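You operate a simulated robot arm through the tools that you are given. There is no shell and no other tool. Be economical: measure what you need, move in short steps, check, and stop when the job is done.

Carry out the task below with a simulated robot arm. There is one attempt and no reset: what you move stays moved.

TASK
Clamp the purple plug in terminal X and give it a tug.
Fine: the orange clamp lever holds it; leave the grey one alone.
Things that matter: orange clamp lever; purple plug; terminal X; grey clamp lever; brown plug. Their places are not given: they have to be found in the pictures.

It is judged by the outcome, as a careful person would: the job done as asked, and still so three seconds after it is handed in. It fails if anything else is knocked over, pushed out of place, dropped, spilled or broken.

THE ROBOT
A 7-joint arm with a two-finger parallel gripper, fixed in place. Base frame: the origin is at the foot of the arm, x ahead of it, y to its left, z up; the work surface is at about z = 0.9. Lengths are in cm, angles in rad, forces in N, time in s.
With the tool pointing down near the work surface it reaches from about 24 to 62 cm from the base axis. Its first joint turns from -1.152 to 1.152 rad. Payload 2.6 kg.
Tool frame: the origin (TCP) lies between the finger pads and is the grasp point; the fingertips stand 3 cm ahead of it; z points along the fingers, y is the line along which they close. The gripper opens to 9.4 cm. The fingers are 2.8 cm wide and 1 cm thick; the gripper's body (5 by 9.6 cm) begins 5.5 cm behind the TCP.
Orientation is that of the tool frame in the base frame, as a unit quaternion [x, y, z, w]. With the fingers straight down and closing along the base's y, the tool's x points along the base's -x, its y along +y and its z along -z.

THE INTERFACE
- The arm moves only by the tool step_arm. Its argument "steps" is a list of rows, each a list of 7 numbers: the shift along the base's x, y, z in cm, then the turn, a rotation vector about the base's x, y, z in rad, then the closure, from 0 (fully open) to 1 (shut). In form: [[dx, dy, dz, rx, ry, rz, gripper], ...]. A call has 1 to 10 rows; each row is the pose to reach, as a shift and turn from the pose commanded when the call began. A row lasts 0.2 s, in which the tool goes at most 5 cm and 0.15 rad; a call with a longer step from one row to the next is refused whole, and so is a gripper value outside its range. A pose out of reach is approached as far as the arm can. The call stops where the force on the tool passes 90 N (or 10 N more than at its start, if that is more) or the arm is blocked; 0.2 s more then pass. The fingers move at their own pace (about 7.2 cm/s each) and stop on an object; they squeeze with about 25 N. The grip force told is the motor's: it shows also when the fingers shut on nothing. Time passes only in rows, and 0.2 s behind the last, so rows that repeat a pose let the fingers close. It gives the time, the measured TCP pose, the force on the tool (base axes), the opening and the grip force at its end, in the units of the frame above (readings bear some noise).
- Cameras (640 x 400 px; columns grow to the right, rows downward): "scene" is fixed at [4.87, 44.4, 56.8]; the picture's right is [-0.61, -0.79, 0.00], its down [-0.42, 0.32, -0.85] and it looks along [0.67, -0.52, -0.53] (base axes); focal length 309 px, centre (320, 200). "wrist" rides on the gripper at [-3.7, 0, -5.8] in the tool frame; the picture's right is [0.00, -1.00, 0.00], its down [0.97, 0.00, -0.24] and it looks along [0.24, 0.00, 0.97] (tool axes); focal length 218 px, centre (320, 200).
- camera(camera): a new picture of that camera. No time passes.
- locate(camera, pixels): for up to 12 pixels [column, row] of the newest picture of that camera ("zoom" is the newest enlarged one), the place [x, y, z] in the base frame of the surface seen there, good to about 0.2 cm. No time passes.
- zoom(camera, box): a new picture of the part [left, top, right, bottom] of that camera's present view, enlarged. No time passes.
- sign_off(): hands the job in; it is judged then, once.

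Work in short steps. Measure before you move; look again where a grasp or a placing could have gone wrong, and mend it. You have 80 turns and 54 pictures in all, the two below and enlarged ones among them. Open the gripper and draw the arm clear of the work before you hand the job in, unless the task says otherwise; then end with one line.

The tools are called after "Call:" by a JSON object that holds its "fn" and its "kwargs". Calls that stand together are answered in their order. step_arm: Moves the arm, as the interface text tells. Its arguments: {"type":"object","properties":{"steps":{"type":"array","items":{"type":"array","items":{"type":"number"}}}},"required":["steps"]} The other tools are called the same way: camera (camera) takes a picture; locate (camera, pixels) gives the place of the surface under pixels of a picture; zoom (camera, box) takes an enlarged picture of a part of a camera's view; sign_off () hands the job in.

At the start:

```text
time: 0.0
position: [41.12, -6.13, 34.78]
orientation: [0.001, 1.0, 0.0, 0.0]
wrist_force: [0.0, -0.1, 0.3]
width: 9.38
grip_force: 0.1
```

scene: 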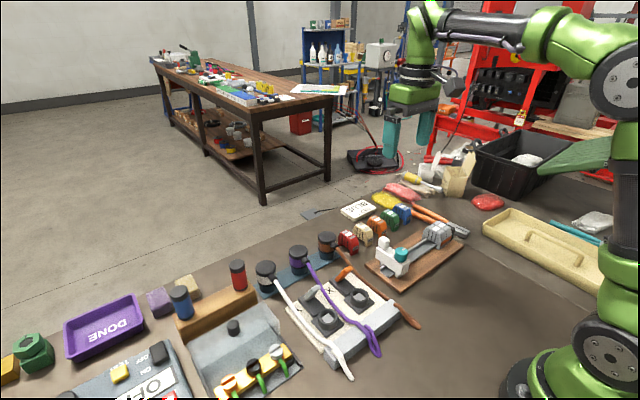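
wrist: 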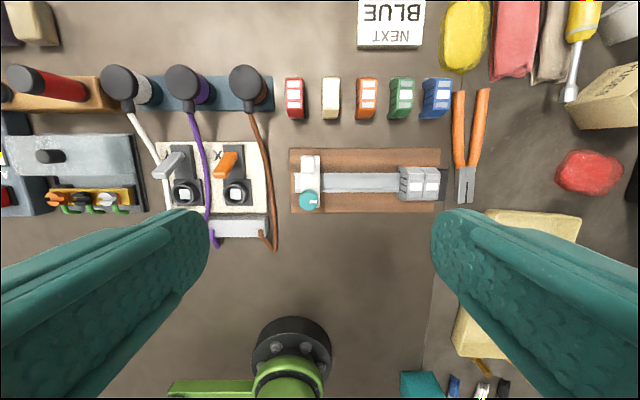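

The rack with three plugs (wrist ~(122,85), (187,85), (247,83)) and the terminal block with two levers around (170,165) and (228,165) need a closer look.

Call:
{"fn": "zoom", "kwargs": {"camera": "wrist", "box": [90, 50, 290, 260]}}

Call:
{"fn": "zoom", "kwargs": {"camera": "scene", "box": [240, 220, 430, 390]}}

```text
1.90 times, centred on (190, 155) of wrist
```

zoom: 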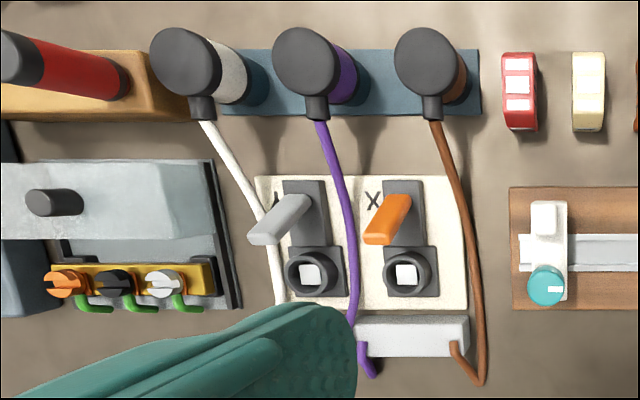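

```text
2.35 times, centred on (335, 305) of scene
```

zoom: 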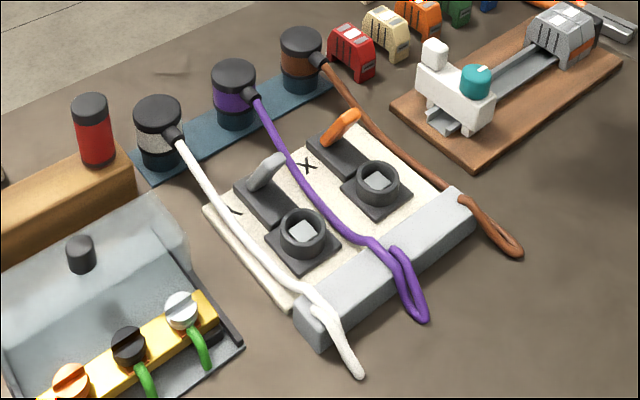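

The zoom shows socket X (zoom (377,183)) beside the orange lever, and the purple plug at (234,85) in the rack. I measure the key points.

Call:
{"fn": "locate", "kwargs": {"camera": "zoom", "pixels": [[234, 68], [234, 100], [236, 122], [258, 98], [376, 180], [376, 166], [360, 213], [347, 118], [325, 142], [308, 167], [330, 190], [420, 240]]}}

Call:
{"fn": "locate", "kwargs": {"camera": "wrist", "pixels": [[182, 82], [185, 104], [200, 84], [236, 192], [225, 191], [247, 191], [236, 204], [216, 173], [234, 153], [218, 155], [240, 83], [207, 150]]}}

Call:
{"fn": "zoom", "kwargs": {"camera": "wrist", "box": [190, 135, 280, 215]}}

```text
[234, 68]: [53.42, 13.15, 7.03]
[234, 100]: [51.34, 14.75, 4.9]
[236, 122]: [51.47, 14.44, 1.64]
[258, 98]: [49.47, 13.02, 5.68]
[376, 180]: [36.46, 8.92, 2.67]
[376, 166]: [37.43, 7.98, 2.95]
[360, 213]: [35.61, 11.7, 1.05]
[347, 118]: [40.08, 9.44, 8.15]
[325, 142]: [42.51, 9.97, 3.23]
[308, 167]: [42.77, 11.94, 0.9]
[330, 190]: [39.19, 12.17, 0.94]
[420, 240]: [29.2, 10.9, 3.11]
```

```text
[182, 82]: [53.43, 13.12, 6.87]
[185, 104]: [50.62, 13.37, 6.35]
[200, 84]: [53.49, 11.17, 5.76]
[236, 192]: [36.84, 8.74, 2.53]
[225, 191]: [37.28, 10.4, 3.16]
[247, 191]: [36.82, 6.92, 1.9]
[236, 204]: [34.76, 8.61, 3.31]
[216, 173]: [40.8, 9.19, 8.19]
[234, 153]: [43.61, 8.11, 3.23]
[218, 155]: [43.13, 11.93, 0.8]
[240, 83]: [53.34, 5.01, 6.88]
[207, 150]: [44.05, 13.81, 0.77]
```

```text
5.00 times, centred on (235, 175) of wrist
```

zoom: 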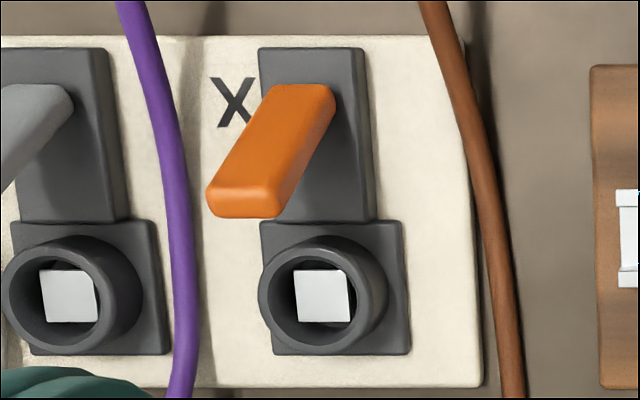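

The lever tip sits at about (40.3, 9.3, 8.2) with its root near (42.6, 9, 3.2). The plug is at (53.4, 13.1) with its top at z=7. I move the wrist camera nearer for a better look.

Call:
{"fn": "step_arm", "kwargs": {"steps": [[0, 4, -2, 0, 0, 0, 0], [0, 8, -4, 0, 0, 0, 0], [0, 12, -7, 0, 0, 0, 0], [0, 15, -10, 0, 0, 0, 0], [0, 16, -13, 0, 0, 0, 0], [0, 16, -13, 0, 0, 0, 0]]}}

Call:
{"fn": "camera", "kwargs": {"camera": "wrist"}}

Call:
{"fn": "zoom", "kwargs": {"camera": "scene", "box": [300, 250, 400, 330]}}

```text
time: 1.4
position: [41.35, 10.11, 21.77]
orientation: [0.0, 1.0, 0.0, 0.0]
wrist_force: [0.8, -0.5, -0.1]
width: 9.38
grip_force: 0.2
```

```text
48 pictures are left
```

wrist: 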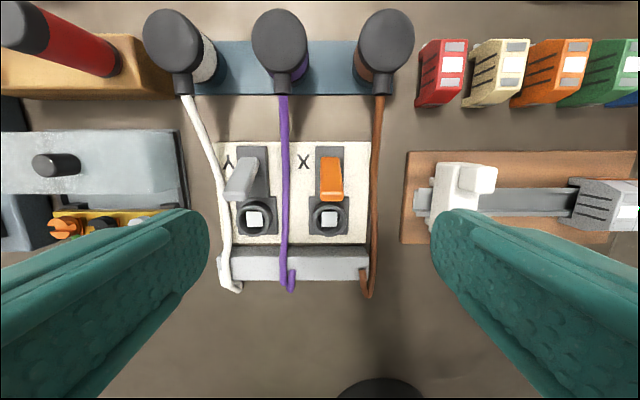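

```text
5.00 times, centred on (350, 290) of scene
```

zoom: 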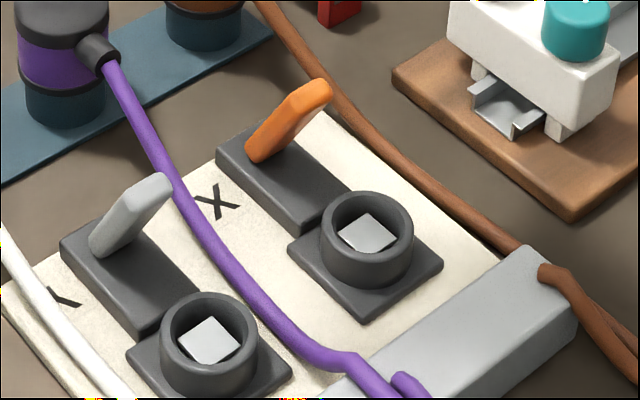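

The lever leans towards socket X and hinges at the far end of its block. I measure the plug, socket and lever from this closer wrist view, and zoom on the plug.

Call:
{"fn": "zoom", "kwargs": {"camera": "wrist", "box": [290, 140, 380, 240]}}

Call:
{"fn": "locate", "kwargs": {"camera": "wrist", "pixels": [[275, 40], [252, 40], [307, 40], [281, 12], [282, 72], [282, 86], [329, 202], [329, 233], [310, 217], [349, 217], [329, 218], [332, 198]]}}

Call:
{"fn": "zoom", "kwargs": {"camera": "scene", "box": [280, 235, 350, 285]}}

```text
4.00 times, centred on (335, 190) of wrist
```

zoom: 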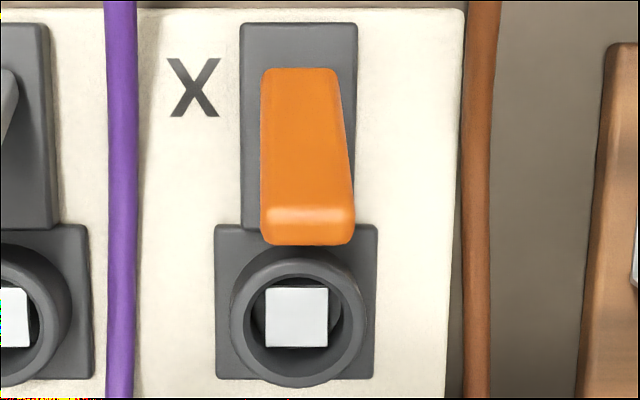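

```text
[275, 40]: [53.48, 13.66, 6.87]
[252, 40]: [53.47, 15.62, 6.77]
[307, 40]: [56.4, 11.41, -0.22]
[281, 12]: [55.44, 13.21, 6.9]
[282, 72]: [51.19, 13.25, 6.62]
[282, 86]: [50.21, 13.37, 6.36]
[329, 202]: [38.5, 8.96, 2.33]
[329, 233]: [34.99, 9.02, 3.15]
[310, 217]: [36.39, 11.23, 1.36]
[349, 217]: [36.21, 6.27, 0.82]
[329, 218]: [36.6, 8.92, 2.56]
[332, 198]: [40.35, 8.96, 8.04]
```

```text
8.00 times, centred on (315, 260) of scene
```

zoom: 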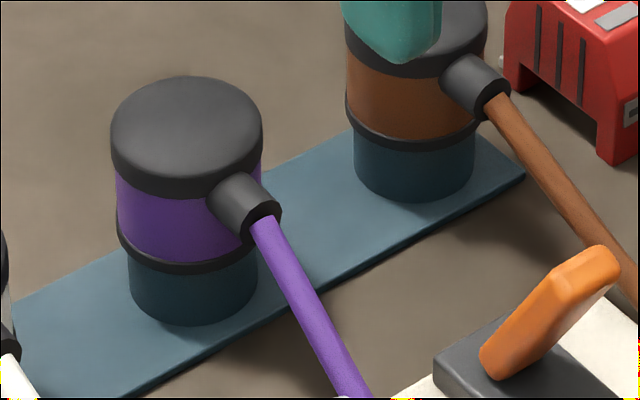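

Purple plug centre is about (53.4, 13.25), top z 6.9 and about 4.6 wide. Socket X is at about (36.6, 8.95) with its rim at z 3.2. I move above the plug, part-closing the fingers to ~6.8 cm so they miss the neighbouring plugs.

Call:
{"fn": "step_arm", "kwargs": {"steps": [[4, 1, -1, 0, 0, 0, 0.28], [8, 2, -4, 0, 0, 0, 0.28], [12.05, 3.14, -7.5, 0, 0, 0, 0.28], [12.05, 3.14, -7.5, 0, 0, 0, 0.28], [12.05, 3.14, -7.5, 0, 0, 0, 0.28]]}}

Call:
{"fn": "camera", "kwargs": {"camera": "wrist"}}

Call:
{"fn": "camera", "kwargs": {"camera": "scene"}}

```text
refused: row 2 steps farther than a row can; nothing moved
```

```text
44 pictures are left
```

wrist: 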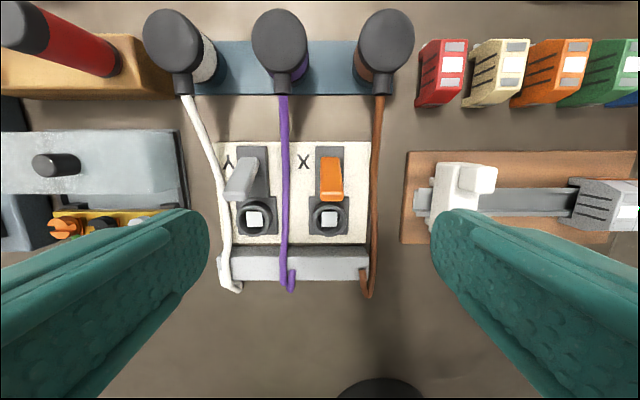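

```text
43 pictures are left
```

scene: 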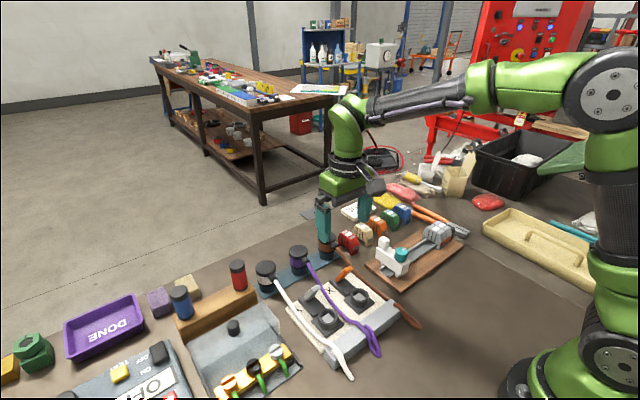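

The row steps were too long and nothing moved; I repeat the move with smaller steps.

Call:
{"fn": "step_arm", "kwargs": {"steps": [[3, 1, -2, 0, 0, 0, 0.28], [6, 2, -4, 0, 0, 0, 0.28], [9, 3, -6, 0, 0, 0, 0.28], [12.05, 3.14, -7.5, 0, 0, 0, 0.28], [12.05, 3.14, -7.5, 0, 0, 0, 0.28], [12.05, 3.14, -7.5, 0, 0, 0, 0.28]]}}

Call:
{"fn": "camera", "kwargs": {"camera": "wrist"}}

```text
time: 2.8
position: [53.26, 13.15, 14.3]
orientation: [0.0, 1.0, 0.0, 0.0]
wrist_force: [0.0, -0.7, 0.7]
width: 6.78
grip_force: 0.1
```

```text
42 pictures are left
```

wrist: 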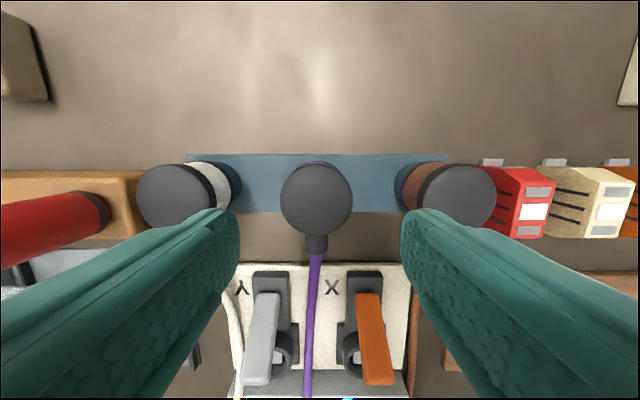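

The plug's cap is centred at about (317,199), well between the fingers. I check its exact centre and the neighbours' edges.

Call:
{"fn": "locate", "kwargs": {"camera": "wrist", "pixels": [[317, 198], [284, 198], [350, 198], [317, 168], [317, 232], [317, 244], [200, 195], [430, 195]]}}

```text
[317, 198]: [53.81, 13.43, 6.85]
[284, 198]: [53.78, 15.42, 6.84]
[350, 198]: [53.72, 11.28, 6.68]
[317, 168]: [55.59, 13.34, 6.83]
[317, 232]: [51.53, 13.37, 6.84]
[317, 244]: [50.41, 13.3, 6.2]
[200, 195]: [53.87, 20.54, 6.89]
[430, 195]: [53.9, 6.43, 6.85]
```

Plug centre is (53.5, 13.35). The fingers clear both neighbours, so I descend to TCP z ≈ 5.6.

Call:
{"fn": "step_arm", "kwargs": {"steps": [[0.2, 0.2, -2, 0, 0, 0, 0.28], [0.2, 0.2, -4, 0, 0, 0, 0.28], [0.2, 0.2, -6, 0, 0, 0, 0.28], [0.2, 0.2, -7.5, 0, 0, 0, 0.28], [0.2, 0.2, -8.6, 0, 0, 0, 0.28], [0.2, 0.2, -8.6, 0, 0, 0, 0.28]]}}

Call:
{"fn": "zoom", "kwargs": {"camera": "scene", "box": [230, 210, 390, 310]}}

```text
time: 4.2
position: [53.33, 13.39, 5.63]
orientation: [0.0, 1.0, 0.001, 0.0]
wrist_force: [0.3, 0.2, -0.8]
width: 6.77
grip_force: 0.1
```

```text
4.00 times, centred on (310, 260) of scene
```

zoom: 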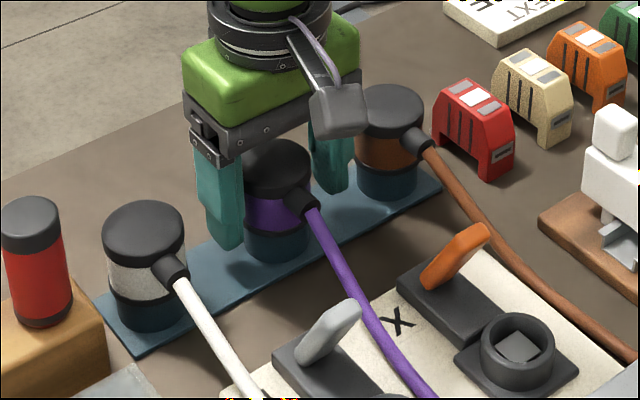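

The fingers straddle the plug with no force. I close on it.

Call:
{"fn": "step_arm", "kwargs": {"steps": [[0, 0, 0, 0, 0, 0, 0.6], [0, 0, 0, 0, 0, 0, 1], [0, 0, 0, 0, 0, 0, 1]]}}

```text
time: 5.0
position: [53.24, 13.41, 5.72]
orientation: [0.001, 1.0, 0.001, 0.0]
wrist_force: [1.8, 2.1, 0.4]
width: 4.45
grip_force: 25.3
```

Gripped at 4.45 cm with 25 N. I lift slowly.

Call:
{"fn": "step_arm", "kwargs": {"steps": [[0, 0, 0.7, 0, 0, 0, 1], [0, 0, 1.5, 0, 0, 0, 1], [0, 0, 3, 0, 0, 0, 1], [0, 0, 5, 0, 0, 0, 1], [0, 0, 7, 0, 0, 0, 1], [0, 0, 9, 0, 0, 0, 1], [0, 0, 9, 0, 0, 0, 1]]}}

Call:
{"fn": "camera", "kwargs": {"camera": "wrist"}}

Call:
{"fn": "zoom", "kwargs": {"camera": "scene", "box": [230, 190, 430, 390]}}

```text
time: 6.6
position: [53.49, 13.28, 14.76]
orientation: [0.001, 1.0, 0.0, -0.001]
wrist_force: [0.4, 0.9, -2.5]
width: 4.46
grip_force: 24.7
```

```text
40 pictures are left
```

wrist: 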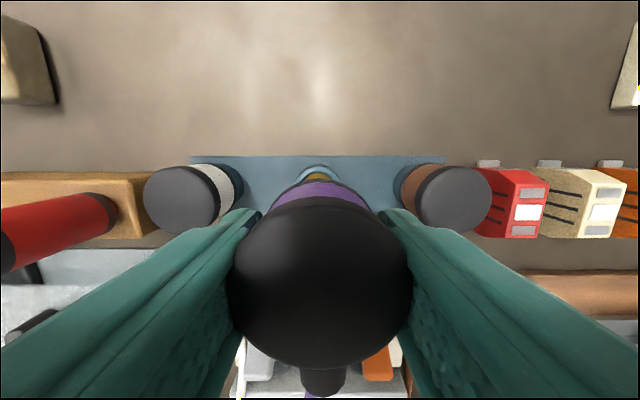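

```text
2.00 times, centred on (330, 290) of scene
```

zoom: 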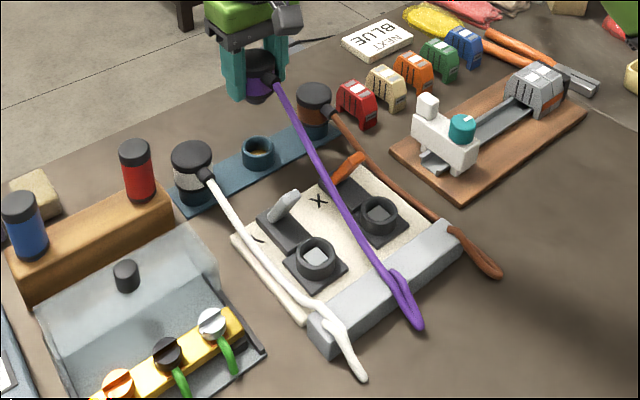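

The plug is out of the rack. I zoom to see its underside pin and the empty cup.

Call:
{"fn": "zoom", "kwargs": {"camera": "scene", "box": [330, 205, 390, 260]}}

Call:
{"fn": "zoom", "kwargs": {"camera": "scene", "box": [325, 205, 395, 290]}}

```text
7.27 times, centred on (360, 232) of scene
```

zoom: 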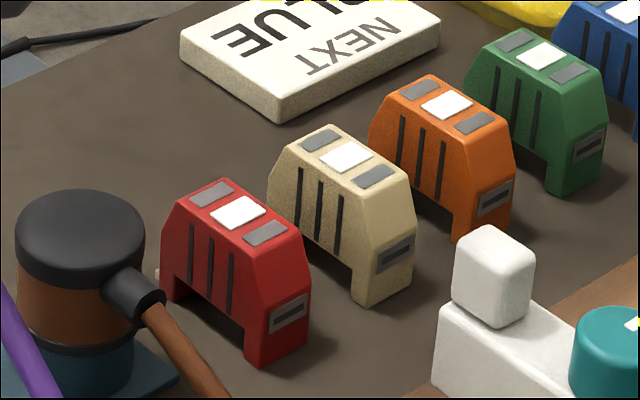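

```text
4.71 times, centred on (360, 248) of scene
```

zoom: 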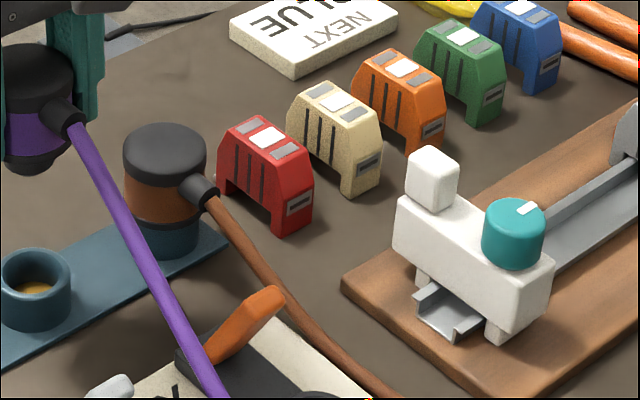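

The plug has a round pin, and the empty cup has a round hole. I carry it at this height over socket X, checking for cable drag.

Call:
{"fn": "step_arm", "kwargs": {"steps": [[-3, -0.8, 0, 0, 0, 0, 1], [-6, -1.6, 0, 0, 0, 0, 1], [-9, -2.4, 0, 0, 0, 0, 1], [-12, -3.2, 0, 0, 0, 0, 1], [-15, -4, 0, 0, 0, 0, 1], [-16.9, -4.4, 0, 0, 0, 0, 1], [-16.9, -4.4, 0, 0, 0, 0, 1], [-16.9, -4.4, 0, 0, 0, 0, 1]]}}

Call:
{"fn": "camera", "kwargs": {"camera": "wrist"}}

Call:
{"fn": "zoom", "kwargs": {"camera": "scene", "box": [270, 210, 430, 370]}}

```text
time: 8.4
position: [36.46, 9.03, 14.72]
orientation: [0.001, 1.0, 0.0, 0.0]
wrist_force: [-0.3, -0.8, -1.9]
width: 4.44
grip_force: 24.7
```

```text
36 pictures are left
```

wrist: 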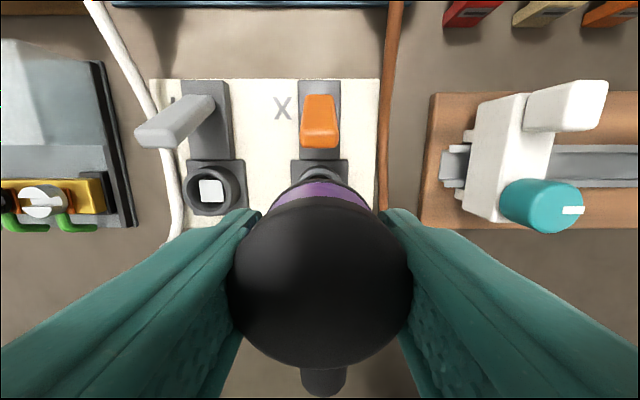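

```text
2.50 times, centred on (350, 290) of scene
```

zoom: 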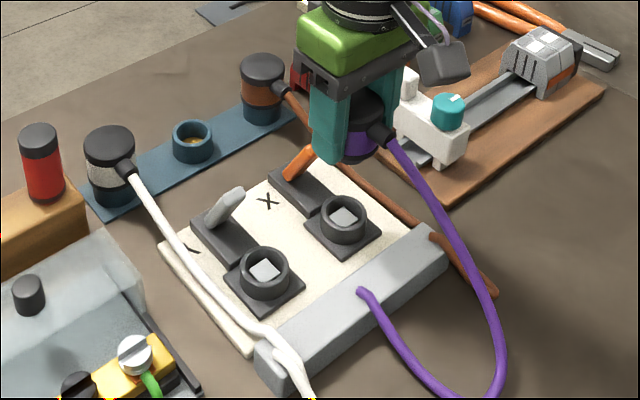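

The plug hangs over X and the cable follows freely. I check the alignment using socket Y's rim, X's visible plate and the plug cap.

Call:
{"fn": "locate", "kwargs": {"camera": "wrist", "pixels": [[212, 190], [212, 212], [190, 192], [244, 192], [296, 166], [346, 166], [320, 170], [320, 210], [320, 350], [228, 280], [411, 280], [320, 280]]}}

Call:
{"fn": "zoom", "kwargs": {"camera": "wrist", "box": [150, 80, 390, 230]}}

Call:
{"fn": "zoom", "kwargs": {"camera": "scene", "box": [330, 230, 410, 320]}}

```text
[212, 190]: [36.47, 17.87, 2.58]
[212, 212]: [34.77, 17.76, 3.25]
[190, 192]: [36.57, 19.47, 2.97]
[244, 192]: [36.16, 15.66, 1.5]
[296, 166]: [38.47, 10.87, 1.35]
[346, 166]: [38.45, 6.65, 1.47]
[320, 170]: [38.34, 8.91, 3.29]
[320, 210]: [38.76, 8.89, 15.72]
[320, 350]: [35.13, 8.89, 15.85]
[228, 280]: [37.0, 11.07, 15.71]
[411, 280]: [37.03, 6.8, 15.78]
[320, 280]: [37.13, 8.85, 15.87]
```

```text
2.67 times, centred on (270, 155) of wrist
```

zoom: 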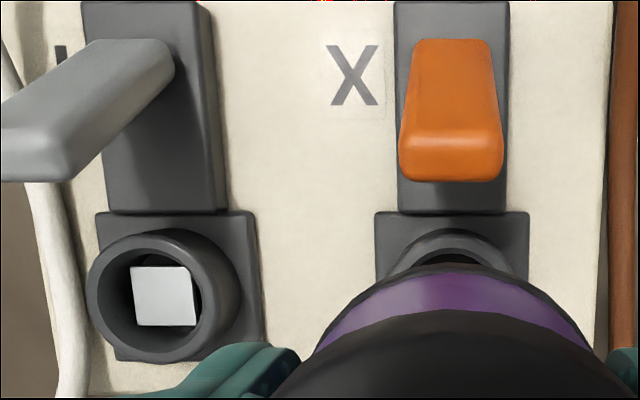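

```text
4.44 times, centred on (370, 275) of scene
```

zoom: 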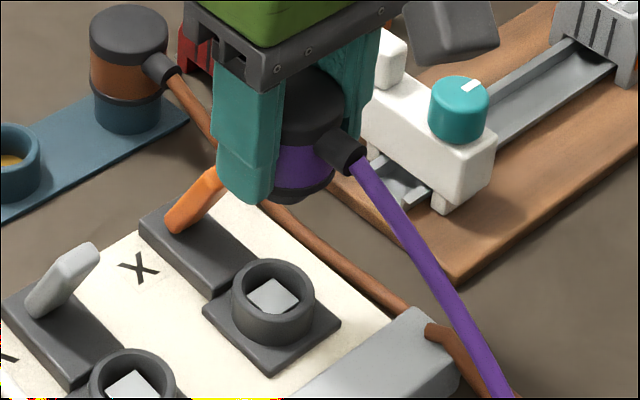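

Plug centre is about (36.75, 8.93) and socket X about (36.6, 8.9). I correct by -0.12 in x and lower in stages, watching the force.

Call:
{"fn": "step_arm", "kwargs": {"steps": [[-0.12, 0, -2, 0, 0, 0, 1], [-0.12, 0, -4, 0, 0, 0, 1], [-0.12, 0, -6, 0, 0, 0, 1], [-0.12, 0, -6.8, 0, 0, 0, 1], [-0.12, 0, -6.8, 0, 0, 0, 1]]}}

Call:
{"fn": "zoom", "kwargs": {"camera": "scene", "box": [310, 240, 410, 340]}}

Call:
{"fn": "zoom", "kwargs": {"camera": "wrist", "box": [220, 80, 420, 260]}}

```text
time: 9.6
position: [36.4, 8.84, 7.79]
orientation: [-0.001, 1.0, 0.0, 0.0]
wrist_force: [0.3, 1.5, -0.1]
width: 4.48
grip_force: 25.2
```

```text
4.00 times, centred on (360, 290) of scene
```

zoom: 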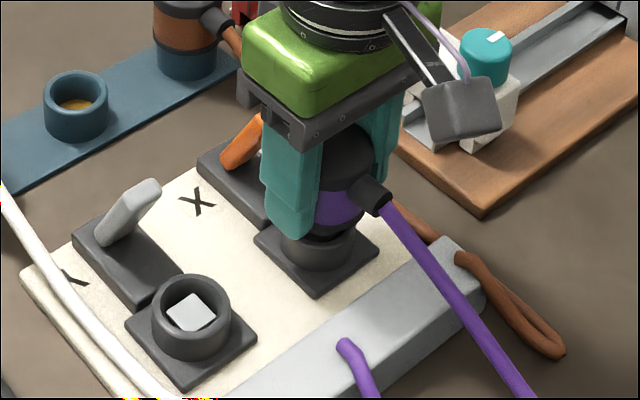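

```text
2.22 times, centred on (320, 170) of wrist
```

zoom: 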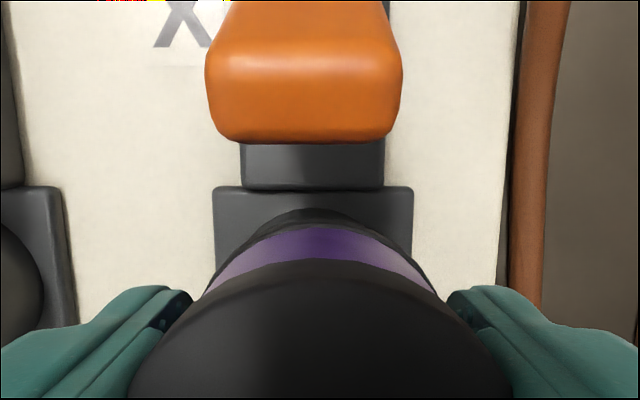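

Well aligned with no contact yet. I lower on in small steps.

Call:
{"fn": "step_arm", "kwargs": {"steps": [[0, 0, -0.4, 0, 0, 0, 1], [0, 0, -0.8, 0, 0, 0, 1], [0, 0, -1.2, 0, 0, 0, 1], [0, 0, -1.5, 0, 0, 0, 1], [0, 0, -1.5, 0, 0, 0, 1]]}}

```text
time: 10.8
position: [36.48, 8.83, 6.42]
orientation: [-0.002, 1.0, 0.001, 0.003]
wrist_force: [6.2, 6.6, 22.2]
width: 4.44
grip_force: 25.1
```

There is a 22 N contact at z 6.42 with some side force. I check whether the plug is seated or caught on the rim.

Call:
{"fn": "zoom", "kwargs": {"camera": "scene", "box": [330, 265, 390, 320]}}

Call:
{"fn": "zoom", "kwargs": {"camera": "wrist", "box": [220, 80, 420, 260]}}

```text
7.27 times, centred on (360, 292) of scene
```

zoom: 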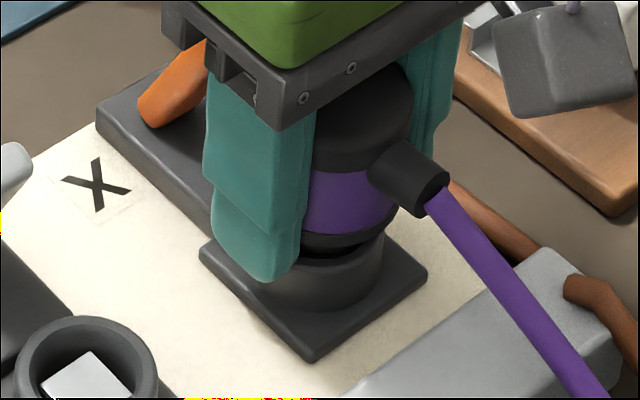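

```text
2.22 times, centred on (320, 170) of wrist
```

zoom: 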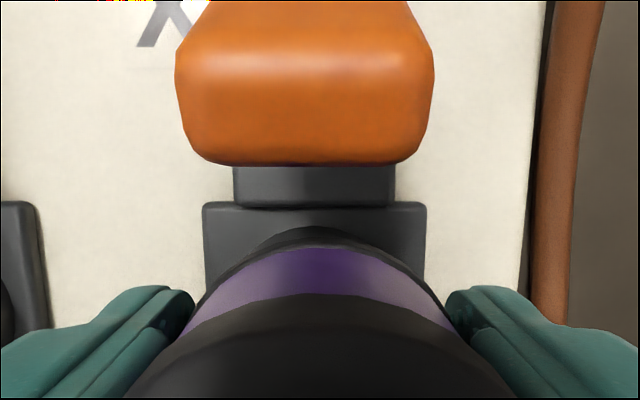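

A small gap remains under the flange, and the socket pushes the plug towards +x/+y. I give way that way slightly and press on gently.

Call:
{"fn": "step_arm", "kwargs": {"steps": [[0.1, 0.08, 0.1, 0, 0, 0, 1], [0.15, 0.12, 0, 0, 0, 0, 1], [0.15, 0.12, -0.15, 0, 0, 0, 1], [0.15, 0.12, -0.3, 0, 0, 0, 1], [0.15, 0.12, -0.3, 0, 0, 0, 1]]}}

Call:
{"fn": "zoom", "kwargs": {"camera": "scene", "box": [330, 265, 390, 320]}}

```text
time: 12.0
position: [36.56, 8.94, 6.14]
orientation: [0.0, 1.0, -0.001, 0.001]
wrist_force: [-0.2, -9.8, 27.5]
width: 4.43
grip_force: 24.9
```

```text
7.27 times, centred on (360, 292) of scene
```

zoom: 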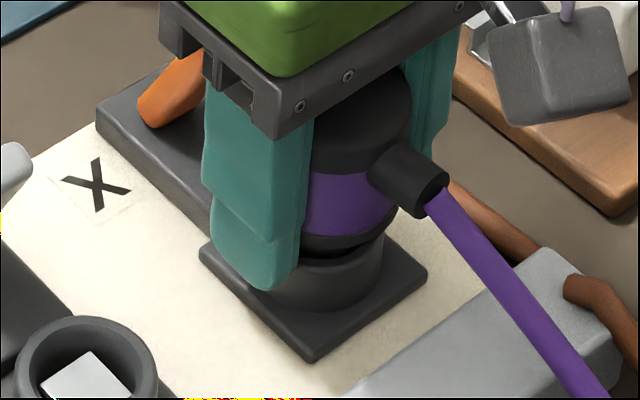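

x is relieved and the plug went down 0.3 cm, but y overshot (-9.8 N). I ease y back and go on down.

Call:
{"fn": "step_arm", "kwargs": {"steps": [[0, -0.08, 0, 0, 0, 0, 1], [0, -0.08, -0.15, 0, 0, 0, 1], [0, -0.08, -0.3, 0, 0, 0, 1], [0, -0.08, -0.3, 0, 0, 0, 1]]}}

Call:
{"fn": "zoom", "kwargs": {"camera": "scene", "box": [330, 265, 390, 320]}}

```text
time: 13.0
position: [36.47, 8.95, 5.78]
orientation: [0.0, 1.0, 0.0, 0.001]
wrist_force: [0.8, -3.9, 24.5]
width: 4.47
grip_force: 25.1
```

```text
7.27 times, centred on (360, 292) of scene
```

zoom: 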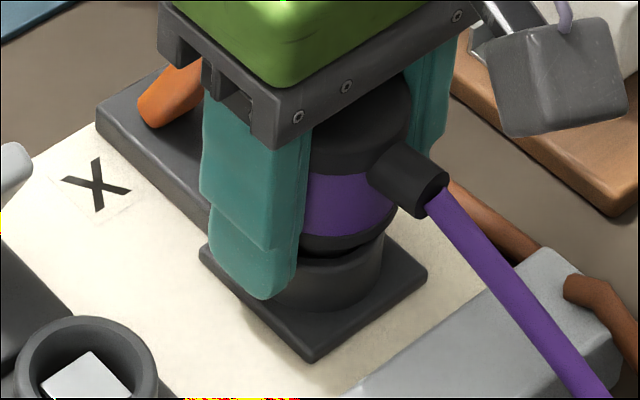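

The plug hasn't moved in the picture, so the fingers are sliding down it. I measure the flange against the rim height, and look at the plug still in the rack for comparison.

Call:
{"fn": "locate", "kwargs": {"camera": "zoom", "pixels": [[345, 245], [345, 252], [345, 260], [345, 268], [330, 290], [350, 215], [375, 90], [340, 170], [380, 245]]}}

Call:
{"fn": "zoom", "kwargs": {"camera": "scene", "box": [280, 230, 340, 285]}}

```text
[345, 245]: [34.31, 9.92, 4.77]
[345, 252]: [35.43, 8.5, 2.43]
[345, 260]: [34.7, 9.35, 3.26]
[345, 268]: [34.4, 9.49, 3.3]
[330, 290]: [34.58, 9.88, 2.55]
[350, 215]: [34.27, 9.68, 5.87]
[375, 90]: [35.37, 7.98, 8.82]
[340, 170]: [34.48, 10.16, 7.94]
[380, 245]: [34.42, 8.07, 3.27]
```

```text
7.27 times, centred on (310, 258) of scene
```

zoom: 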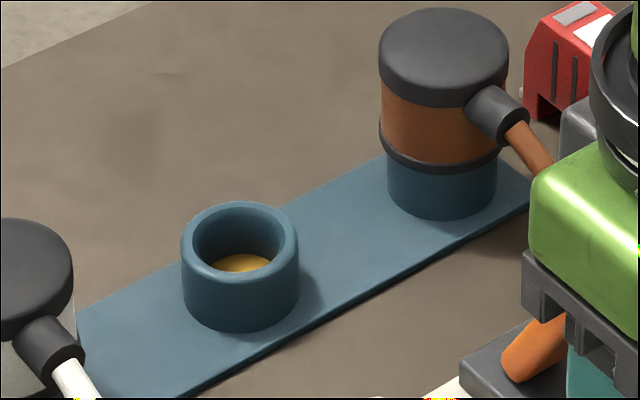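

The flange bottom is at ~4.6 while the rim is at 3.27 and the cap top at 8.8. So the plug stopped early and the fingers slid about 2 cm down it. I lift it to look at the pin.

Call:
{"fn": "step_arm", "kwargs": {"steps": [[0, 0, 0.5, 0, 0, 0, 1], [0, 0, 2, 0, 0, 0, 1], [0, 0, 4, 0, 0, 0, 1], [0, 0, 6, 0, 0, 0, 1], [0, 0, 7, 0, 0, 0, 1], [0, 0, 7, 0, 0, 0, 1]]}}

Call:
{"fn": "zoom", "kwargs": {"camera": "scene", "box": [330, 225, 410, 315]}}

Call:
{"fn": "camera", "kwargs": {"camera": "wrist"}}

```text
time: 14.4
position: [36.48, 9.02, 12.77]
orientation: [0.001, 1.0, 0.0, 0.0]
wrist_force: [0.4, -0.9, -0.8]
width: 4.41
grip_force: 24.8
```

```text
4.44 times, centred on (370, 270) of scene
```

zoom: 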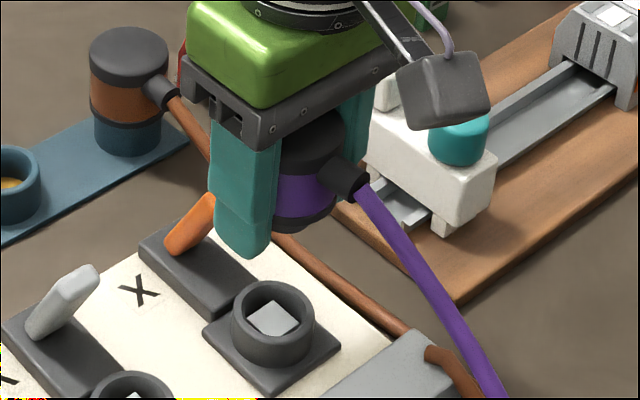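

```text
24 pictures are left
```

wrist: 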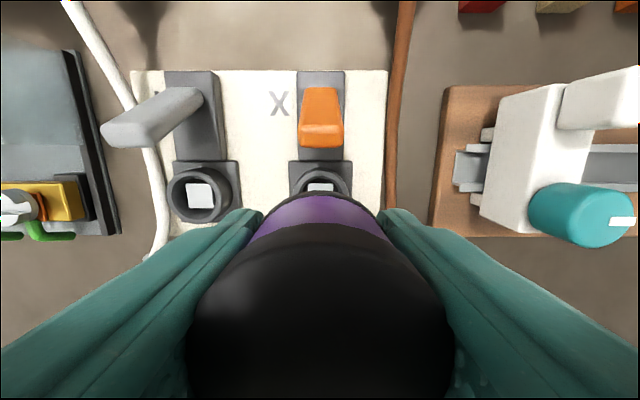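

The fingertips hide the pin. I raise the plug, then turn and tilt it towards the scene camera to see its underside.

Call:
{"fn": "step_arm", "kwargs": {"steps": [[0, 0, 2.5, 0, 0, -0.14, 1], [0, 0, 5, 0, 0, -0.28, 1], [0, 0, 7.5, 0, 0, -0.42, 1], [0, 0, 10, 0, 0, -0.56, 1], [0, 0, 12.5, 0, 0, -0.7, 1], [0, 0, 15, 0, 0, -0.8, 1], [0, 0, 15, 0, 0, -0.8, 1]]}}

Call:
{"fn": "step_arm", "kwargs": {"steps": [[0, 0, 0, 0.1, 0.097, 0, 1], [0, 0, 0, 0.2, 0.19, 0, 1], [0, 0, 0, 0.3, 0.285, 0, 1], [0, 0, 0, 0.4, 0.38, 0, 1], [0, 0, 0, 0.5, 0.475, 0, 1], [0, 0, 0, 0.6, 0.57, 0, 1], [0, 0, 0, 0.68, 0.65, 0, 1], [0, 0, 0, 0.68, 0.65, 0, 1]]}}

Call:
{"fn": "camera", "kwargs": {"camera": "scene"}}

```text
time: 16.0
position: [36.66, 9.01, 27.83]
orientation: [0.391, 0.92, 0.0, 0.001]
wrist_force: [-0.4, -0.1, -1.8]
width: 4.43
grip_force: 24.5
```

```text
time: 17.8
position: [36.55, 8.95, 27.88]
orientation: [0.347, 0.821, 0.18, -0.417]
wrist_force: [0.5, 0.5, -1.0]
width: 4.42
grip_force: 25.3
```

```text
23 pictures are left
```

scene: 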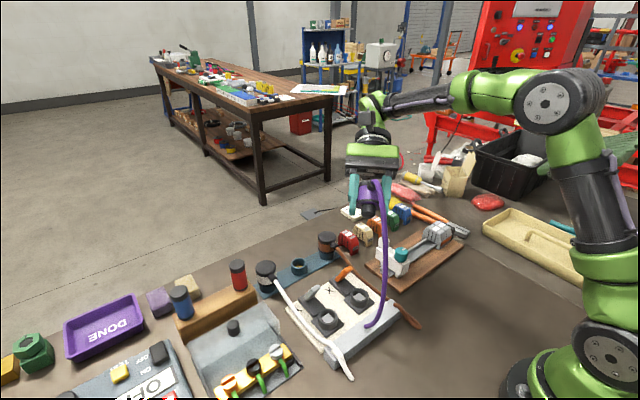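

Call:
{"fn": "zoom", "kwargs": {"camera": "scene", "box": [335, 165, 405, 225]}}

```text
6.67 times, centred on (370, 195) of scene
```

zoom: 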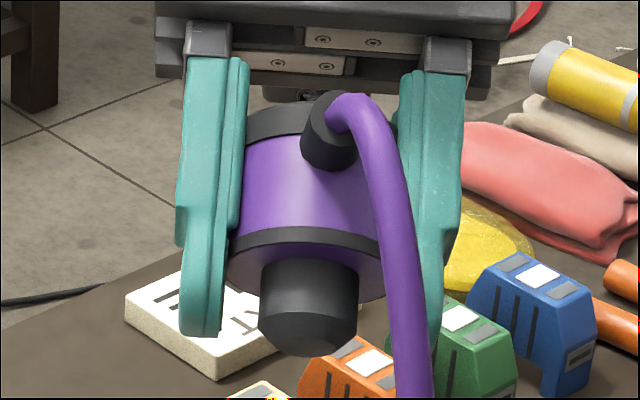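

The pin is round, about 2.8 cm wide, with its end face just coming into view. I tilt a little more to see the end.

Call:
{"fn": "step_arm", "kwargs": {"steps": [[0, 0, 0, 0.1, 0.097, 0, 1], [0, 0, 0, 0.2, 0.19, 0, 1], [0, 0, 0, 0.3, 0.285, 0, 1], [0, 0, 0, 0.36, 0.345, 0, 1], [0, 0, 0, 0.36, 0.345, 0, 1]]}}

Call:
{"fn": "zoom", "kwargs": {"camera": "scene", "box": [335, 165, 405, 225]}}

```text
time: 19.0
position: [36.46, 8.87, 27.82]
orientation: [0.293, 0.692, 0.262, -0.605]
wrist_force: [0.3, 0.5, -1.0]
width: 4.42
grip_force: 24.6
```

```text
6.67 times, centred on (370, 195) of scene
```

zoom: 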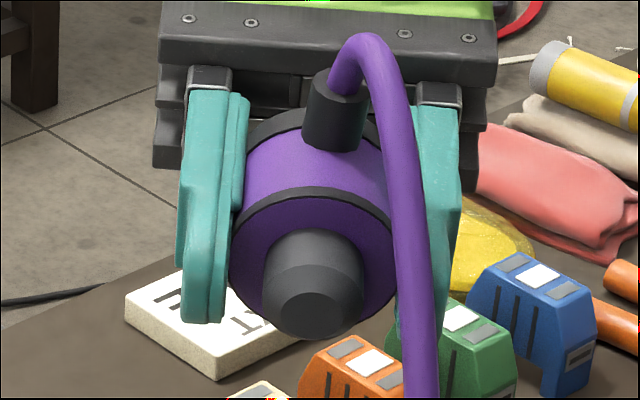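

The pin is a plain, chamfered, solid cylinder. I measure its length and width, and recheck socket X's interior at high zoom while it is unobstructed.

Call:
{"fn": "locate", "kwargs": {"camera": "zoom", "pixels": [[310, 312], [310, 240], [310, 270], [266, 275], [360, 275], [300, 220], [248, 270], [310, 200], [310, 160], [320, 70]]}}

Call:
{"fn": "zoom", "kwargs": {"camera": "scene", "box": [325, 265, 385, 320]}}

```text
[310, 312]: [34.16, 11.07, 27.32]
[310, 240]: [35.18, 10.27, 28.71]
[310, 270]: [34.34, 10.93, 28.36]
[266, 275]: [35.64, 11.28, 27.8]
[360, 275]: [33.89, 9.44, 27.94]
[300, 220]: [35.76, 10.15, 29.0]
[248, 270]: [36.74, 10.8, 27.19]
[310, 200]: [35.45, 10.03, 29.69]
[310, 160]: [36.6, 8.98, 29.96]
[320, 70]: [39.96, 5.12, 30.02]
```

```text
7.27 times, centred on (355, 292) of scene
```

zoom: 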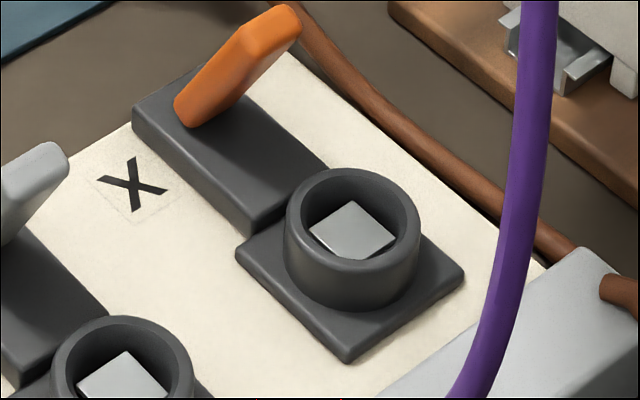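

The pin is 2.0 cm long and 2.6 cm wide, so its end stopped at z≈2.6, about the height of the pale square in the socket. I measure that square and the socket interior precisely.

Call:
{"fn": "locate", "kwargs": {"camera": "zoom", "pixels": [[350, 210], [350, 232], [330, 232], [375, 235], [351, 252], [318, 212], [395, 212], [350, 173], [295, 220], [412, 220], [350, 268], [385, 205]]}}

```text
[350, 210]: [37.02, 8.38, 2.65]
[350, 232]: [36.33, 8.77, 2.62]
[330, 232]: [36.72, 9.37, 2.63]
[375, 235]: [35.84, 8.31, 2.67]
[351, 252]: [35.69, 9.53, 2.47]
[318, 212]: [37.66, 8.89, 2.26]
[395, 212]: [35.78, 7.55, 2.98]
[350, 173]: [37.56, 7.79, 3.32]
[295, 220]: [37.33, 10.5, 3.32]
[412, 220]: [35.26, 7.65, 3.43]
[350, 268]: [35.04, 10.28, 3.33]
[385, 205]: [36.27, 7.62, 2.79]
```

The square is a flat pad at z 2.65, and the rim is at 3.33. The pin end did land on this pad, which may be sprung. I turn the plug back upright.

Call:
{"fn": "step_arm", "kwargs": {"steps": [[0, 0, 0, -0.104, -0.0995, 0, 1], [0, 0, 0, -0.208, -0.199, 0, 1], [0, 0, 0, -0.312, -0.2985, 0, 1], [0, 0, 0, -0.416, -0.398, 0, 1], [0, 0, 0, -0.52, -0.4975, 0, 1], [0, 0, 0, -0.624, -0.597, 0, 1], [0, 0, 0, -0.728, -0.6965, 0, 1], [0, 0, 0, -0.832, -0.796, 0, 1], [0, 0, 0, -0.936, -0.8955, 0, 1], [0, 0, 0, -1.04, -0.995, 0, 1]]}}

Call:
{"fn": "step_arm", "kwargs": {"steps": [[0, 0, -2, 0, 0, 0.14, 1], [0, 0, -4, 0, 0, 0.28, 1], [0, 0, -6, 0, 0, 0.42, 1], [0, 0, -8, 0, 0, 0.56, 1], [0, 0, -10, 0, 0, 0.7, 1], [0, 0, -13, 0, 0, 0.8, 1], [0, 0, -15, 0, 0, 0.8, 1], [0, 0, -15, 0, 0, 0.8, 1]]}}

Call:
{"fn": "zoom", "kwargs": {"camera": "scene", "box": [320, 235, 390, 305]}}

```text
time: 21.2
position: [36.52, 9.02, 27.82]
orientation: [0.39, 0.921, -0.001, 0.001]
wrist_force: [-0.2, -0.8, -1.3]
width: 4.4
grip_force: 24.4
```

```text
time: 23.0
position: [36.72, 9.1, 12.54]
orientation: [0.0, 1.0, 0.0, 0.0]
wrist_force: [-0.7, 0.2, -1.3]
width: 4.4
grip_force: 25.1
```

```text
5.71 times, centred on (355, 270) of scene
```

zoom: 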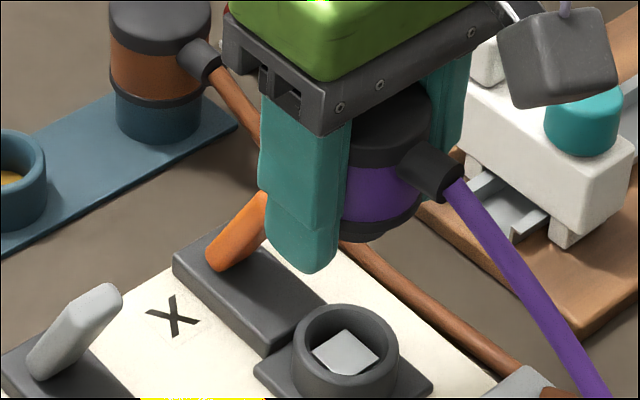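

The plug is upright again. I lower it onto the pad, with the same xy as before, until light contact.

Call:
{"fn": "step_arm", "kwargs": {"steps": [[0, 0, -2, 0, 0, 0, 1], [0, 0, -4, 0, 0, 0, 1], [0, 0, -5.5, 0, 0, 0, 1], [0, 0, -6.2, 0, 0, 0, 1], [0, 0, -6.7, 0, 0, 0, 1], [0, 0, -6.9, 0, 0, 0, 1], [0, 0, -6.9, 0, 0, 0, 1]]}}

```text
time: 24.6
position: [36.56, 9.01, 5.9]
orientation: [0.001, 1.0, 0.0, 0.0]
wrist_force: [-0.8, -1.3, 1.5]
width: 4.44
grip_force: 25.0
```

Call:
{"fn": "step_arm", "kwargs": {"steps": [[0, 0, -0.15, 0, 0, 0, 1], [0, 0, -0.3, 0, 0, 0, 1], [0, 0, -0.3, 0, 0, 0, 1]]}}

Call:
{"fn": "zoom", "kwargs": {"camera": "scene", "box": [330, 265, 390, 320]}}

```text
time: 25.4
position: [36.7, 8.96, 5.88]
orientation: [0.001, 1.0, 0.001, 0.003]
wrist_force: [-3.0, 0.6, 27.5]
width: 4.45
grip_force: 24.5
```

```text
7.27 times, centred on (360, 292) of scene
```

zoom: 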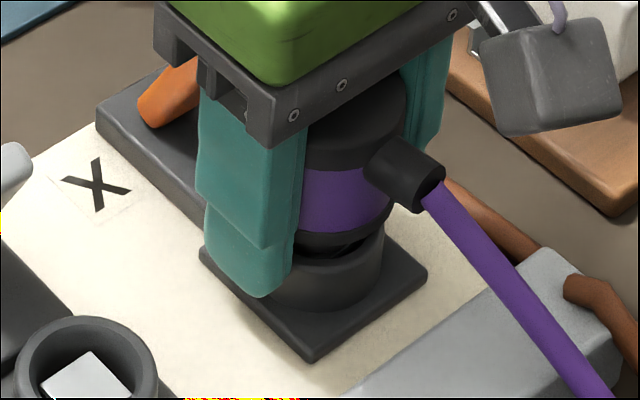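

It rests on the pad as before, with the pin inside the ring. I relieve the push, open gently, and see whether it stands.

Call:
{"fn": "step_arm", "kwargs": {"steps": [[0, 0, 0.25, 0, 0, 0, 1], [0, 0, 0.25, 0, 0, 0, 1], [0, 0, 0.25, 0, 0, 0, 0.45], [0, 0, 0.25, 0, 0, 0, 0.35], [0, 0, 0.25, 0, 0, 0, 0.3], [0, 0, 0.25, 0, 0, 0, 0.3]]}}

Call:
{"fn": "zoom", "kwargs": {"camera": "scene", "box": [330, 265, 390, 320]}}

```text
time: 26.8
position: [36.53, 8.8, 5.84]
orientation: [-0.001, 1.0, 0.0, 0.001]
wrist_force: [0.3, -0.2, 0.6]
width: 6.59
grip_force: 0.1
```

```text
7.27 times, centred on (360, 292) of scene
```

zoom: 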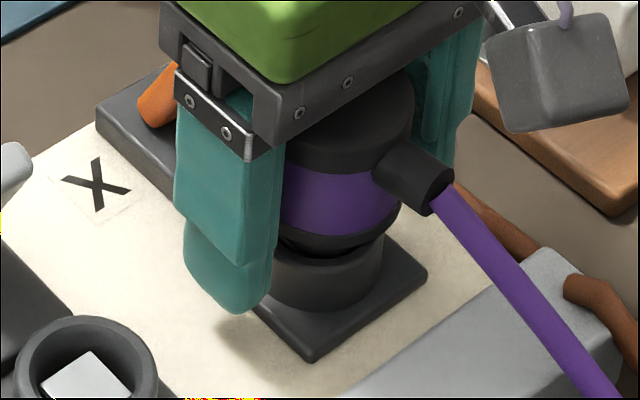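

It stands by itself. I raise the hand clear and look at how the plug sits.

Call:
{"fn": "step_arm", "kwargs": {"steps": [[0, 0, 1.5, 0, 0, 0, 0.28], [0, 0, 4, 0, 0, 0, 0.28], [0, 0, 6.5, 0, 0, 0, 0.28], [0, 0, 9, 0, 0, 0, 0.28], [0, 0, 9, 0, 0, 0, 0.28]]}}

Call:
{"fn": "camera", "kwargs": {"camera": "wrist"}}

Call:
{"fn": "zoom", "kwargs": {"camera": "scene", "box": [320, 245, 390, 315]}}

```text
time: 28.0
position: [36.46, 8.86, 14.79]
orientation: [0.0, 1.0, 0.001, 0.0]
wrist_force: [-1.4, -0.2, -0.8]
width: 6.75
grip_force: 0.0
```

```text
16 pictures are left
```

wrist: 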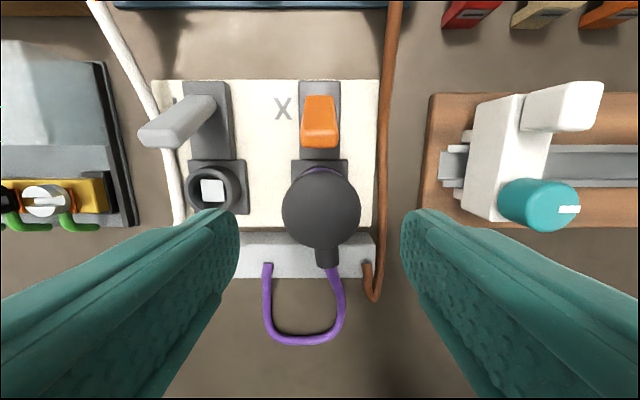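

```text
5.71 times, centred on (355, 280) of scene
```

zoom: 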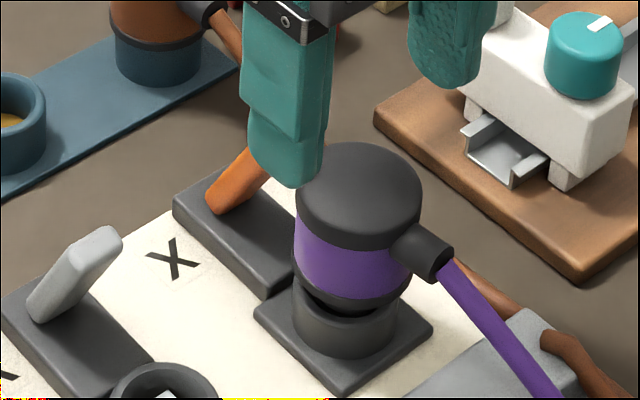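

The plug stands slightly tilted and raised. I measure its cap.

Call:
{"fn": "locate", "kwargs": {"camera": "wrist", "pixels": [[320, 178], [320, 240], [288, 209], [354, 209], [320, 209], [327, 262], [318, 100], [318, 146], [303, 143], [336, 143]]}}

```text
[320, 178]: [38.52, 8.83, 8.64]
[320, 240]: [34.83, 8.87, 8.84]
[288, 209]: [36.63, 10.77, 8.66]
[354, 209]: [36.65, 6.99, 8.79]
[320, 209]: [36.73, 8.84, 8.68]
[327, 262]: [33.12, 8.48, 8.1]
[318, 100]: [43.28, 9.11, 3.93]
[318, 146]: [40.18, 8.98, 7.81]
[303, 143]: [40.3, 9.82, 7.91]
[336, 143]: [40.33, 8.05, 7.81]
```

The cap is level at z≈8.7, centred at (36.65, 8.88), with the pin resting on the pad. I close the fingers above it and press straight down on the cap to test whether the pad is sprung.

Call:
{"fn": "step_arm", "kwargs": {"steps": [[0.15, 0, 0, 0, 0, 0, 0.7], [0.15, 0, 0, 0, 0, 0, 1], [0.15, 0, 0, 0, 0, 0, 1], [0.15, 0, -1.5, 0, 0, 0, 1], [0.15, 0, -2.4, 0, 0, 0, 1], [0.15, 0, -2.9, 0, 0, 0, 1], [0.15, 0, -3.2, 0, 0, 0, 1], [0.15, 0, -3.4, 0, 0, 0, 1]]}}

```text
time: 29.8
position: [36.79, 9.07, 11.83]
orientation: [0.001, 1.0, 0.002, 0.005]
wrist_force: [-16.4, -3.9, 69.8]
width: 0.01
grip_force: 25.5
```

The pad is rigid: 70 N with no movement. I back off and look at the plug and lever before trying the lever.

Call:
{"fn": "step_arm", "kwargs": {"steps": [[0, 0, 0.5, 0, 0, 0, 1], [0, 0, 2.5, 0, 0, 0, 1], [0, 0, 4, 0, 0, 0, 1], [4, 0, 7, 0, 0, 0, 1], [8, 0, 8, 0, 0, 0, 1], [8, 0, 8, 0, 0, 0, 1]]}}

Call:
{"fn": "zoom", "kwargs": {"camera": "scene", "box": [320, 245, 390, 315]}}

```text
time: 31.2
position: [44.49, 9.26, 19.36]
orientation: [0.0, 1.0, 0.001, 0.001]
wrist_force: [-0.5, 0.4, 0.2]
width: 0.02
grip_force: 25.1
```

```text
5.71 times, centred on (355, 280) of scene
```

zoom: 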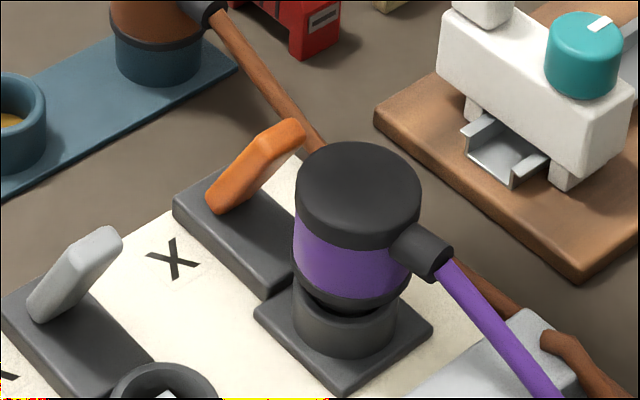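

Nothing moved. I straddle the orange lever with the fingers closing along y, at TCP (41.4, 8.95, 7.2), to feel which way it swings.

Call:
{"fn": "step_arm", "kwargs": {"steps": [[-3.1, 0, 0, 0, 0, 0, 0.55], [-3.1, -0.1, -3, 0, 0, 0, 0.55], [-3.1, -0.1, -6, 0, 0, 0, 0.55], [-3.1, -0.1, -8.5, 0, 0, 0, 0.55], [-3.1, -0.1, -10.5, 0, 0, 0, 0.55], [-3.1, -0.1, -12.1, 0, 0, 0, 0.55], [-3.1, -0.1, -12.1, 0, 0, 0, 0.55]]}}

Call:
{"fn": "step_arm", "kwargs": {"steps": [[0, 0, 0, 0, 0, 0, 0.8], [0, 0, 0, 0, 0, 0, 1], [0, 0, 0, 0, 0, 0, 1]]}}

Call:
{"fn": "zoom", "kwargs": {"camera": "scene", "box": [310, 235, 390, 315]}}

```text
time: 32.8
position: [41.62, 8.86, 7.32]
orientation: [0.0, 1.0, 0.0, 0.0]
wrist_force: [0.2, -0.1, 0.0]
width: 4.24
grip_force: 0.1
```

```text
time: 33.6
position: [41.52, 8.95, 7.42]
orientation: [0.0, 1.0, 0.0, 0.0]
wrist_force: [3.3, 7.1, -6.4]
width: 2.59
grip_force: 45.2
```

```text
5.00 times, centred on (350, 275) of scene
```

zoom: 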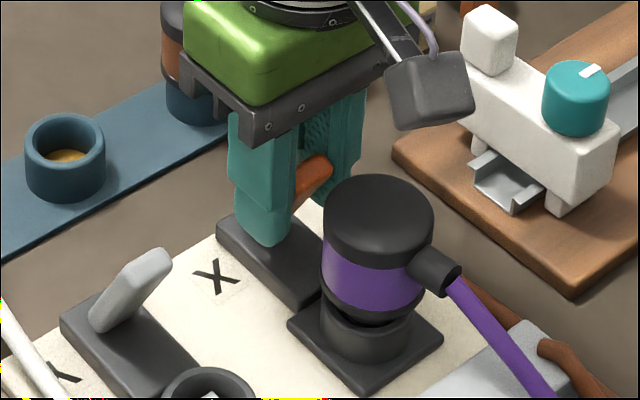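

The lever is gripped (2.6 cm wide). I test a small move away from the plug along the lever's arc.

Call:
{"fn": "step_arm", "kwargs": {"steps": [[0.2, 0, 0.12, 0, 0, 0, 1], [0.4, 0, 0.25, 0, 0, 0, 1], [0.6, 0, 0.35, 0, 0, 0, 1]]}}

```text
time: 34.4
position: [41.94, 9.0, 7.57]
orientation: [0.0, 1.0, 0.0, -0.004]
wrist_force: [-16.6, 14.1, -11.3]
width: 2.59
grip_force: 44.8
```

Resistance is -17 N in x. I go back and test the other direction by the same amount.

Call:
{"fn": "step_arm", "kwargs": {"steps": [[-0.3, 0, -0.18, 0, 0, 0, 1], [-0.6, 0, -0.35, 0, 0, 0, 1], [-0.9, 0, -0.6, 0, 0, 0, 1], [-1.2, 0, -0.85, 0, 0, 0, 1]]}}

```text
time: 35.4
position: [41.55, 9.07, 7.32]
orientation: [-0.001, 1.0, 0.002, 0.009]
wrist_force: [15.9, 18.1, 30.1]
width: 2.59
grip_force: 44.7
```

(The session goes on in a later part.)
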